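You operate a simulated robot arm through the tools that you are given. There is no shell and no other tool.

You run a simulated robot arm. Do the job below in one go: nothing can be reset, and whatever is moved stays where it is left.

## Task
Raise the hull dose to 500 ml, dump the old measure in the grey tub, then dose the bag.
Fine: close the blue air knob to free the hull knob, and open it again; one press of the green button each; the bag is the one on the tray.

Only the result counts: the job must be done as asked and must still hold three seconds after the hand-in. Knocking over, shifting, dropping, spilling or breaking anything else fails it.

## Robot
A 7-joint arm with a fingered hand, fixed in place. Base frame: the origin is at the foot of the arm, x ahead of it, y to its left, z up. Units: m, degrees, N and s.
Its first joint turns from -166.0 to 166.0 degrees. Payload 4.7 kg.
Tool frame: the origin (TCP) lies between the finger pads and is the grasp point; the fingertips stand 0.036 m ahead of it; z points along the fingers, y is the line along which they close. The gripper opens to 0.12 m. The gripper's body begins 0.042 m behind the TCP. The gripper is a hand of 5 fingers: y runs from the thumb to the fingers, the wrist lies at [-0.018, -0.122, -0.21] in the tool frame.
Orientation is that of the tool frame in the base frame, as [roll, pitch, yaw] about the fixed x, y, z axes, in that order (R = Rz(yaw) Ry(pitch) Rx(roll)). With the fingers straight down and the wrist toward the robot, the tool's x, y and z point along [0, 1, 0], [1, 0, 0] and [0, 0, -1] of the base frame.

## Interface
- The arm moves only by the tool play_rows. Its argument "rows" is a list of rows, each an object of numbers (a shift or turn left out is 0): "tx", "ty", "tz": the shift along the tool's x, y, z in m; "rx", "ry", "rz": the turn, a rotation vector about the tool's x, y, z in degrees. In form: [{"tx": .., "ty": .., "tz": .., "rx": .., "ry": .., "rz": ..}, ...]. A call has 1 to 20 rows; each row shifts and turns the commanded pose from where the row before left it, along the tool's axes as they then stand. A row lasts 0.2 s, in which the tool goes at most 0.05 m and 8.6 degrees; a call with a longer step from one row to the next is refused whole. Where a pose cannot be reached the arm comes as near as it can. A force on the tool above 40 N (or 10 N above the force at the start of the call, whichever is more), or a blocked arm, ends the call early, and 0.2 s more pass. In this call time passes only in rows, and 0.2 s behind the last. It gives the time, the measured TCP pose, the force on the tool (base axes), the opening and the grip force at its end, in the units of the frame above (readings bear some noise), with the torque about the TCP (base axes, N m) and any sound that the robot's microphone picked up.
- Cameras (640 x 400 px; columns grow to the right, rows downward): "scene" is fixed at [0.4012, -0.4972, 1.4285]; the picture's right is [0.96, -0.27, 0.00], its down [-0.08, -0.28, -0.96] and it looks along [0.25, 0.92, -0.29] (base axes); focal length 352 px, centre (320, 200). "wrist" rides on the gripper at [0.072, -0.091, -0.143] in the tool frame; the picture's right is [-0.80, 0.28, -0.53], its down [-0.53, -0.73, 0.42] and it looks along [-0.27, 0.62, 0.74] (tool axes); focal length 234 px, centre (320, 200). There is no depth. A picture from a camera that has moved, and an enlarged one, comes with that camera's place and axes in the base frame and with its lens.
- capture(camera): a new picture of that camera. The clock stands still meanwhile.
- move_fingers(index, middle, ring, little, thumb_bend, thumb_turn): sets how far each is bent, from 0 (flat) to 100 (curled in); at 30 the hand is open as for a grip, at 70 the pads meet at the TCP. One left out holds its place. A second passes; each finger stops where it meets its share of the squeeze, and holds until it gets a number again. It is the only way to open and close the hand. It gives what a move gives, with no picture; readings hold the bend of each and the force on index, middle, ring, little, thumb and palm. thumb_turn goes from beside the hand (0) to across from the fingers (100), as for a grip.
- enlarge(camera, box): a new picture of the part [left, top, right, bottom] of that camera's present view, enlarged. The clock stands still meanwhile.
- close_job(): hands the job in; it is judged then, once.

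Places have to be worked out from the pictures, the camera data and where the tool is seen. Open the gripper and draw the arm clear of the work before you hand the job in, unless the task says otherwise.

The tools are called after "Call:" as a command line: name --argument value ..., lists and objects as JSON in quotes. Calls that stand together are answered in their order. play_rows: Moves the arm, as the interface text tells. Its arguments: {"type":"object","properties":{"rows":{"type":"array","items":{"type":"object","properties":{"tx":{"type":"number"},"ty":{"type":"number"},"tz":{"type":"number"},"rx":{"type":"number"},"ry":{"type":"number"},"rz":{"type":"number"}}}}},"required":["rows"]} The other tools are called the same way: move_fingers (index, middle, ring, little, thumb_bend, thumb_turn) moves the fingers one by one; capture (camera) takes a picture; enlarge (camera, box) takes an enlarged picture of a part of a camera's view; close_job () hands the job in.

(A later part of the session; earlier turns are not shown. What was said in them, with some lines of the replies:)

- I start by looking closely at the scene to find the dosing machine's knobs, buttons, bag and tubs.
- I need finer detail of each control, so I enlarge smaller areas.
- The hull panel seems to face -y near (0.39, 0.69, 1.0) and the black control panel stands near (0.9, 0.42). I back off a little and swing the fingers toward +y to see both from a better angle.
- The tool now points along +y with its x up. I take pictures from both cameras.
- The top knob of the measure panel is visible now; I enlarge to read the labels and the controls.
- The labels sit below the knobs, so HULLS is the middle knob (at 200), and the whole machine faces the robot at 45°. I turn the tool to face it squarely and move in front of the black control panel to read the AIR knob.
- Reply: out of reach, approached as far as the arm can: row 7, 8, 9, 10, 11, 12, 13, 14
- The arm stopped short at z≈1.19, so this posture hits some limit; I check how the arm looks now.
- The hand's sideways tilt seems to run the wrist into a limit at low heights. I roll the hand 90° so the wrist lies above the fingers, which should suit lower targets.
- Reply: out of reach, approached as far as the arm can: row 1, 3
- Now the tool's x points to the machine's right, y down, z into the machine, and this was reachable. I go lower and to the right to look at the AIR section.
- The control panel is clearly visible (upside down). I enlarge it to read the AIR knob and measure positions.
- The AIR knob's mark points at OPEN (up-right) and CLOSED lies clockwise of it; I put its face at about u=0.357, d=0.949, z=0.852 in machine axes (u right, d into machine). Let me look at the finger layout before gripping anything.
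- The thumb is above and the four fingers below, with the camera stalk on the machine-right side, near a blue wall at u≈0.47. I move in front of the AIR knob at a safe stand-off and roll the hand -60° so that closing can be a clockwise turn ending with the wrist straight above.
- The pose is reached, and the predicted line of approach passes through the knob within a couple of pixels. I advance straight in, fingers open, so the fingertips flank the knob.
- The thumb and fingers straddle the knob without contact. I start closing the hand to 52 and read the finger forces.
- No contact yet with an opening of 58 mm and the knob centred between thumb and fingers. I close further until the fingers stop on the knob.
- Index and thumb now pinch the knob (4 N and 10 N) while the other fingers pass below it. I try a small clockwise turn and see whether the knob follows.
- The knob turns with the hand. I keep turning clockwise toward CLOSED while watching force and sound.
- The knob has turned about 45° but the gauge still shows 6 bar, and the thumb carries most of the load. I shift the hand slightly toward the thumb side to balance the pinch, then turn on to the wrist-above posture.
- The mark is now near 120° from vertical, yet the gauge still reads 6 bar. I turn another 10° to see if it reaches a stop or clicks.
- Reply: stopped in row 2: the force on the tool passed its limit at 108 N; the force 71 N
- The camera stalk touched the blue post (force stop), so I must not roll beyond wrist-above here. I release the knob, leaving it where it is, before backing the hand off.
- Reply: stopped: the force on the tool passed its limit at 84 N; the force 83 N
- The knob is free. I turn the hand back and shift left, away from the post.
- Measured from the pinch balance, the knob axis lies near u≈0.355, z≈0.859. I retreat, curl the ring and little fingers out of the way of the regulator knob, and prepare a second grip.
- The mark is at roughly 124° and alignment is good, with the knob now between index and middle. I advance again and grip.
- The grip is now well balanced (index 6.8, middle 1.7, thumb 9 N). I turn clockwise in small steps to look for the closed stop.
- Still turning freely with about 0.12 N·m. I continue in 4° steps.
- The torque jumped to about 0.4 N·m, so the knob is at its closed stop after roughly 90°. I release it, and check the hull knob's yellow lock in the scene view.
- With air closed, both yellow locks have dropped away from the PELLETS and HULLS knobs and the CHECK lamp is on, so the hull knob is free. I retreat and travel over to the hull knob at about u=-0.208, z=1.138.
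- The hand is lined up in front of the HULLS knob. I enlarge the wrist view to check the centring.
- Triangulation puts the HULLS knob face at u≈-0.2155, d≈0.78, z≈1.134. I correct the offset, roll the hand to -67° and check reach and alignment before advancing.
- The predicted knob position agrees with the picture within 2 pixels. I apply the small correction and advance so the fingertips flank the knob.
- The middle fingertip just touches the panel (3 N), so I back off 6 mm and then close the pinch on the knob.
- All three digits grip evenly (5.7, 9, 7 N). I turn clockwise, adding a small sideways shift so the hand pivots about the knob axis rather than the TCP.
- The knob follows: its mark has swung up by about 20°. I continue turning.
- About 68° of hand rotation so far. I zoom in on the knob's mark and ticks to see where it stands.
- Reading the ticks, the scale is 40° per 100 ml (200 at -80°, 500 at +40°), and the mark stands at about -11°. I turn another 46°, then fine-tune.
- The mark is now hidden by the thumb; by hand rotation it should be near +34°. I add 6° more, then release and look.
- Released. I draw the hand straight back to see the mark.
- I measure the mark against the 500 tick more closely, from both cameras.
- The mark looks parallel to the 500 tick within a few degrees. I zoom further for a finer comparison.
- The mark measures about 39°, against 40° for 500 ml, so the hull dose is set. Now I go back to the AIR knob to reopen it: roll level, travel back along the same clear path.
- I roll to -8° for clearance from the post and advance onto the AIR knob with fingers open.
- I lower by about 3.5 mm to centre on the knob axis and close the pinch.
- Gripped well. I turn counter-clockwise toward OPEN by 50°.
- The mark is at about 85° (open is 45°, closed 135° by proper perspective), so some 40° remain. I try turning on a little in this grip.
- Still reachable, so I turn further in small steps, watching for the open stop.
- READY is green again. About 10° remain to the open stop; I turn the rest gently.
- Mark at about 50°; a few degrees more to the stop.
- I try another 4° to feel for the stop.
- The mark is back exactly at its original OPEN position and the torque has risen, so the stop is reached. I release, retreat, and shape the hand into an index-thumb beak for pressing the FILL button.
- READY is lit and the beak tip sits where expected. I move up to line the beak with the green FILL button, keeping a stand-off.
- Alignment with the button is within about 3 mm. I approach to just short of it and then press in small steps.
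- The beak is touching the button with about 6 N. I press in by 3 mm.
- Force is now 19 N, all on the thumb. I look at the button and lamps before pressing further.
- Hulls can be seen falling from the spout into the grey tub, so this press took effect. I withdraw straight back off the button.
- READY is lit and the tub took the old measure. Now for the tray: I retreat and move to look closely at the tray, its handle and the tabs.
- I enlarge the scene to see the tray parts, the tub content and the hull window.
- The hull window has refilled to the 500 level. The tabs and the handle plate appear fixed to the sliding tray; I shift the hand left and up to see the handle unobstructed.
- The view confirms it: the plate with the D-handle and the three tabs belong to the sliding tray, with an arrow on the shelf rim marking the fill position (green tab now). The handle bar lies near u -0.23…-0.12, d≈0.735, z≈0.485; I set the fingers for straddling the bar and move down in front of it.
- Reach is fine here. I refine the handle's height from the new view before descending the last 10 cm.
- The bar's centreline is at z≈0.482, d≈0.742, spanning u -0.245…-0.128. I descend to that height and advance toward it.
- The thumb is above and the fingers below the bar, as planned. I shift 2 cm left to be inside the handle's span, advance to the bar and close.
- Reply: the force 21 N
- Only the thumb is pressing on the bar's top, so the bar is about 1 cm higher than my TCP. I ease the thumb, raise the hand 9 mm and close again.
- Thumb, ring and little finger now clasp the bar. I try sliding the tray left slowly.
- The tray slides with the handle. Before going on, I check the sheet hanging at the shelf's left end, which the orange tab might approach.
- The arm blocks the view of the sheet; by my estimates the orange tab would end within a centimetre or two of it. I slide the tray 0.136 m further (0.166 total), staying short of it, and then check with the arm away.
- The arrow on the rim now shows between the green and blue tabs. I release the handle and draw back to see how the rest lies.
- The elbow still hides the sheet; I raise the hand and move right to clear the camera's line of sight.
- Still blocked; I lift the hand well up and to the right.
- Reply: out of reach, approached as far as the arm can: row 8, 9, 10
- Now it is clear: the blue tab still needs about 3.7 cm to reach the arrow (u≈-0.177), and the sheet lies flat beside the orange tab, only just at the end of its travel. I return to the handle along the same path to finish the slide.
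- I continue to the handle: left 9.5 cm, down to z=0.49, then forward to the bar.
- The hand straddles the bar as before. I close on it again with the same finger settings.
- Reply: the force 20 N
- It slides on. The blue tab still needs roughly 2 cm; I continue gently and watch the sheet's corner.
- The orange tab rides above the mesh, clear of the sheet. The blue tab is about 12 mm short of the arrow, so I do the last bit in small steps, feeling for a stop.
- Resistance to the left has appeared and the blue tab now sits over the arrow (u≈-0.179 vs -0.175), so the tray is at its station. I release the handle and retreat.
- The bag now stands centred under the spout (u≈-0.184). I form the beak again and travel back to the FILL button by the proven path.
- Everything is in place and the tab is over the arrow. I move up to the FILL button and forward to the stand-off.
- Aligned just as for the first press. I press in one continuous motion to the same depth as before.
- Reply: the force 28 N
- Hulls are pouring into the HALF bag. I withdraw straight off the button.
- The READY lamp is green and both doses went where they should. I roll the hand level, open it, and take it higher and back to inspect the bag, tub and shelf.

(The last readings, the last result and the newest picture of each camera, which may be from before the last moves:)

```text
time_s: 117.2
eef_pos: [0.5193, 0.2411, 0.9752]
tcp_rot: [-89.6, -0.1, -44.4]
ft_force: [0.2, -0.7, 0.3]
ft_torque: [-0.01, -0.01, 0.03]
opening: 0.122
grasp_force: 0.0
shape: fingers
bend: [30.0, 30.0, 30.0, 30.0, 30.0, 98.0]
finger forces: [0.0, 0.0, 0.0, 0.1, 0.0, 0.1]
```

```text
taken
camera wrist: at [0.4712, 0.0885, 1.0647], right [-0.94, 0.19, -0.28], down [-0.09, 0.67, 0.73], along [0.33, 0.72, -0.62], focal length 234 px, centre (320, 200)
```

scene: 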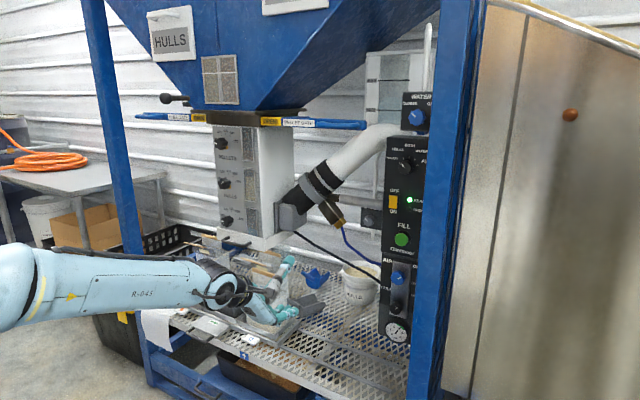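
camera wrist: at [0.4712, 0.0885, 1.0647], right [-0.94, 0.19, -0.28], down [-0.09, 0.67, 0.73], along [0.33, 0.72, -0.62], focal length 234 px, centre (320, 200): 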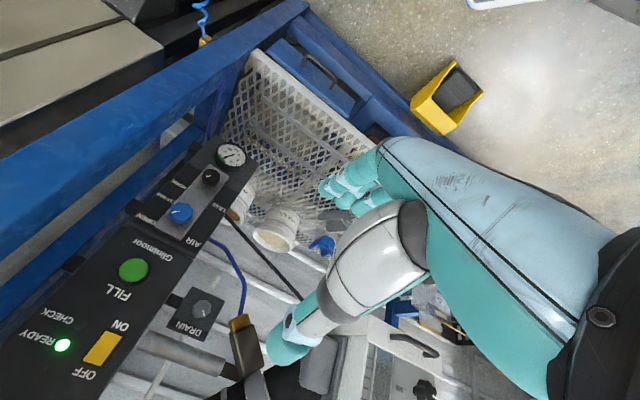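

To see the tray without the arm in the way, I move to the upper left spot in front of the hull panel, which earlier left the view free.

Call:
play_rows --rows '[{"tx": -0.04, "ty": -0.0155, "tz": 0.002}, {"tx": -0.04, "ty": -0.0155, "tz": 0.002}, {"tx": -0.04, "ty": -0.0155, "tz": 0.002}, {"tx": -0.04, "ty": -0.0155, "tz": 0.002}, {"tx": -0.04, "ty": -0.0155, "tz": 0.002}, {"tx": -0.04, "ty": -0.0155, "tz": 0.002}, {"tx": -0.04, "ty": -0.0155, "tz": 0.002}, {"tx": -0.04, "ty": -0.0155, "tz": 0.002}, {"tx": -0.04, "ty": -0.0155, "tz": 0.002}, {"tx": -0.04, "ty": -0.0155, "tz": 0.002}]'

Call:
capture --camera "scene"

Call:
enlarge --camera "scene" --box '[190, 230, 330, 350]'

Call:
enlarge --camera "scene" --box '[205, 120, 285, 250]'

Call:
enlarge --camera "scene" --box '[120, 270, 260, 370]'

```text
time_s: 119.4
eef_pos: [0.5054, 0.3079, 1.0777]
tcp_rot: [-80.0, 3.7, -37.1]
ft_force: [-0.1, 0.2, 0.9]
ft_torque: [0.0, 0.02, 0.01]
opening: 0.1224
grasp_force: 0.1
shape: fingers
bend: [30.0, 30.0, 30.0, 30.0, 30.0, 98.0]
finger forces: [0.1, 0.0, 0.1, 0.0, 0.1, 0.0]
out of reach, approached as far as the arm can: row 1, 2, 3, 4, 5, 6, 7, 8, 9, 10
```

```text
taken
```

scene: 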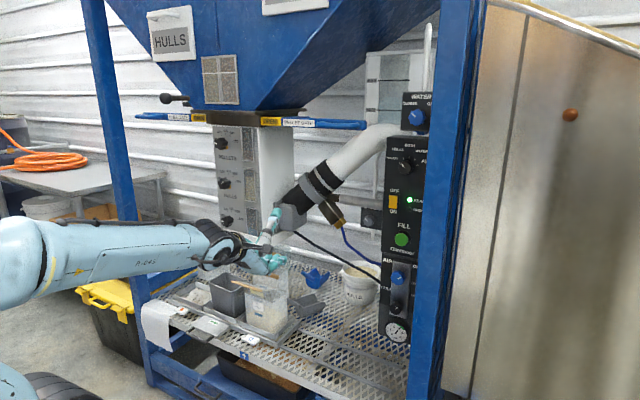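

```text
3.33 times, centred on (260, 290) of scene
camera zoom: at [0.4012, -0.4972, 1.4285], right [0.96, -0.27, 0.0], down [-0.08, -0.28, -0.96], along [0.25, 0.92, -0.29], focal length 1174 px, centre (520, -100)
```

zoom: 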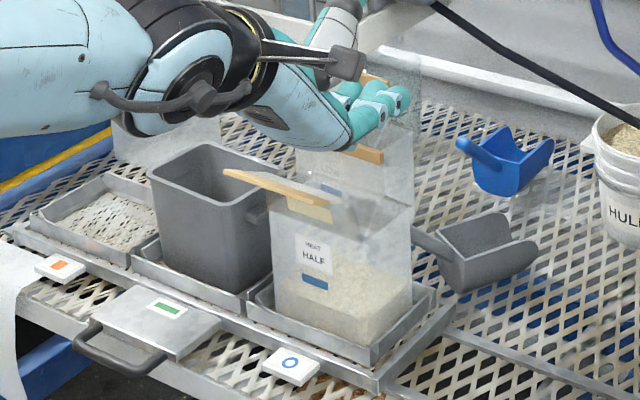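

```text
3.08 times, centred on (245, 185) of scene
camera zoom: at [0.4012, -0.4972, 1.4285], right [0.96, -0.27, 0.0], down [-0.08, -0.28, -0.96], along [0.25, 0.92, -0.29], focal length 1084 px, centre (551, 246)
```

zoom: 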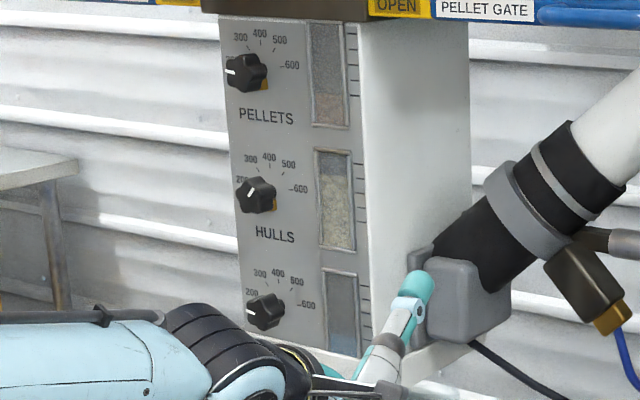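

```text
4.00 times, centred on (190, 320) of scene
camera zoom: at [0.4012, -0.4972, 1.4285], right [0.96, -0.27, 0.0], down [-0.08, -0.28, -0.96], along [0.25, 0.92, -0.29], focal length 1409 px, centre (840, -280)
```

zoom: 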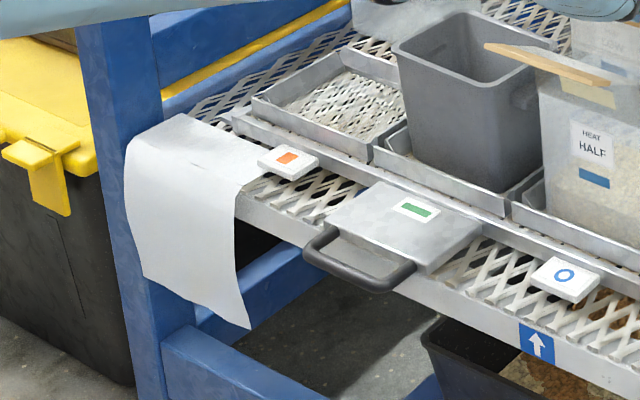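

The bag holds its hulls, the tray, sheet and other items look undisturbed, and READY is green. I draw the hand further back and check for spills around the tub and bag.

Call:
play_rows --rows '[{"tz": -0.03}, {"tz": -0.03}, {"tz": -0.03}]'

Call:
capture --camera "scene"

Call:
enlarge --camera "scene" --box '[215, 245, 315, 325]'

Call:
enlarge --camera "scene" --box '[370, 130, 440, 300]'

```text
time_s: 120.2
eef_pos: [0.4704, 0.259, 1.0684]
tcp_rot: [-80.1, 3.7, -37.2]
ft_force: [0.9, 0.1, -0.4]
ft_torque: [-0.01, -0.04, 0.0]
opening: 0.1223
grasp_force: 0.0
shape: fingers
bend: [30.0, 30.0, 30.0, 30.0, 30.0, 98.0]
finger forces: [0.0, 0.0, 0.0, 0.0, 0.0, 0.0]
out of reach, approached as far as the arm can: row 1
```

```text
taken
```

scene: 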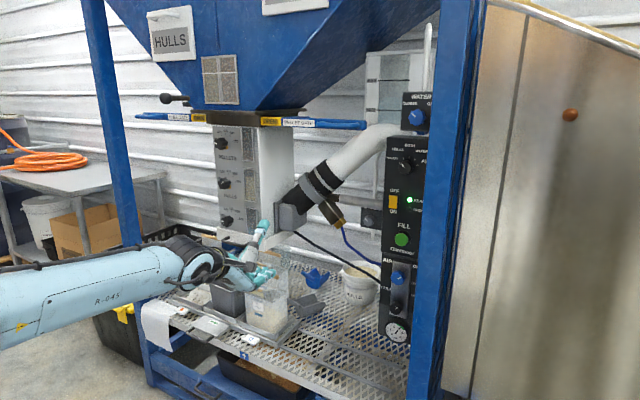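

```text
5.00 times, centred on (265, 285) of scene
camera zoom: at [0.4012, -0.4972, 1.4285], right [0.96, -0.27, 0.0], down [-0.08, -0.28, -0.96], along [0.25, 0.92, -0.29], focal length 1761 px, centre (595, -225)
```

zoom: 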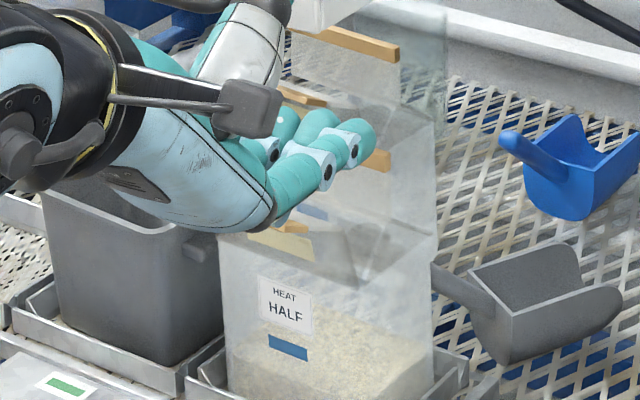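

```text
2.35 times, centred on (405, 215) of scene
camera zoom: at [0.4012, -0.4972, 1.4285], right [0.96, -0.27, 0.0], down [-0.08, -0.28, -0.96], along [0.25, 0.92, -0.29], focal length 829 px, centre (120, 165)
```

zoom: 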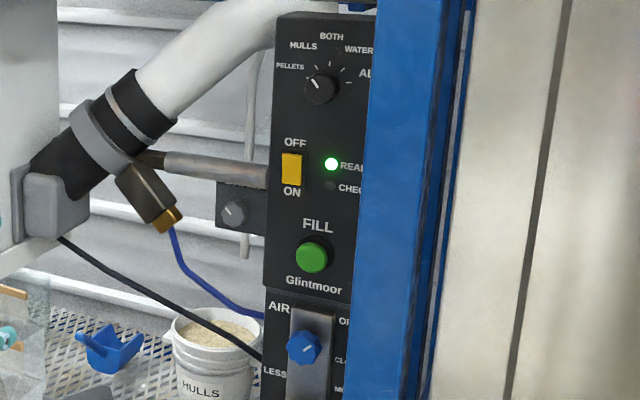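

Everything checks out: hull dose at 500, air open and READY lit, old measure in the grey tub, the HALF bag filled once, hand open and clear of the machine. I hand the job in.

Call:
close_job

```text
The job is handed in.
```

The job is handed in: the hull dose is set to 500 ml, the old measure went into the grey tub, and the HALF bag on the tray got one dose. No verdict came back with the hand-in.

- **Hull dose:** I closed the blue AIR knob to free the hull knob and turned it from 200 to 500. It lines up with the 500 tick to within a few degrees, read from the pictures. I then turned AIR back to its original open position, and the READY lamp came back on.
- **Old measure:** one press of the green button. Hulls could be seen falling into the grey tub, and the window refilled to about the 500 level.
- **Bag:** I slid the tray left by its handle until the blue tab stood over the arrow, then pressed the green button once. Hulls poured into the bag, and I saw no spill in the pictures.
- **Contact:** while I was closing the AIR knob, the camera on the hand pushed against the blue post and the arm stopped at 108 N. I backed off and saw no mark or shift.
- **Paper sheet:** the tray's orange tab now sits slightly over the corner of the paper sheet at the shelf's left end. The sheet looked unmoved.

The tray was left in the bag position, and the arm is open and clear of the machine.
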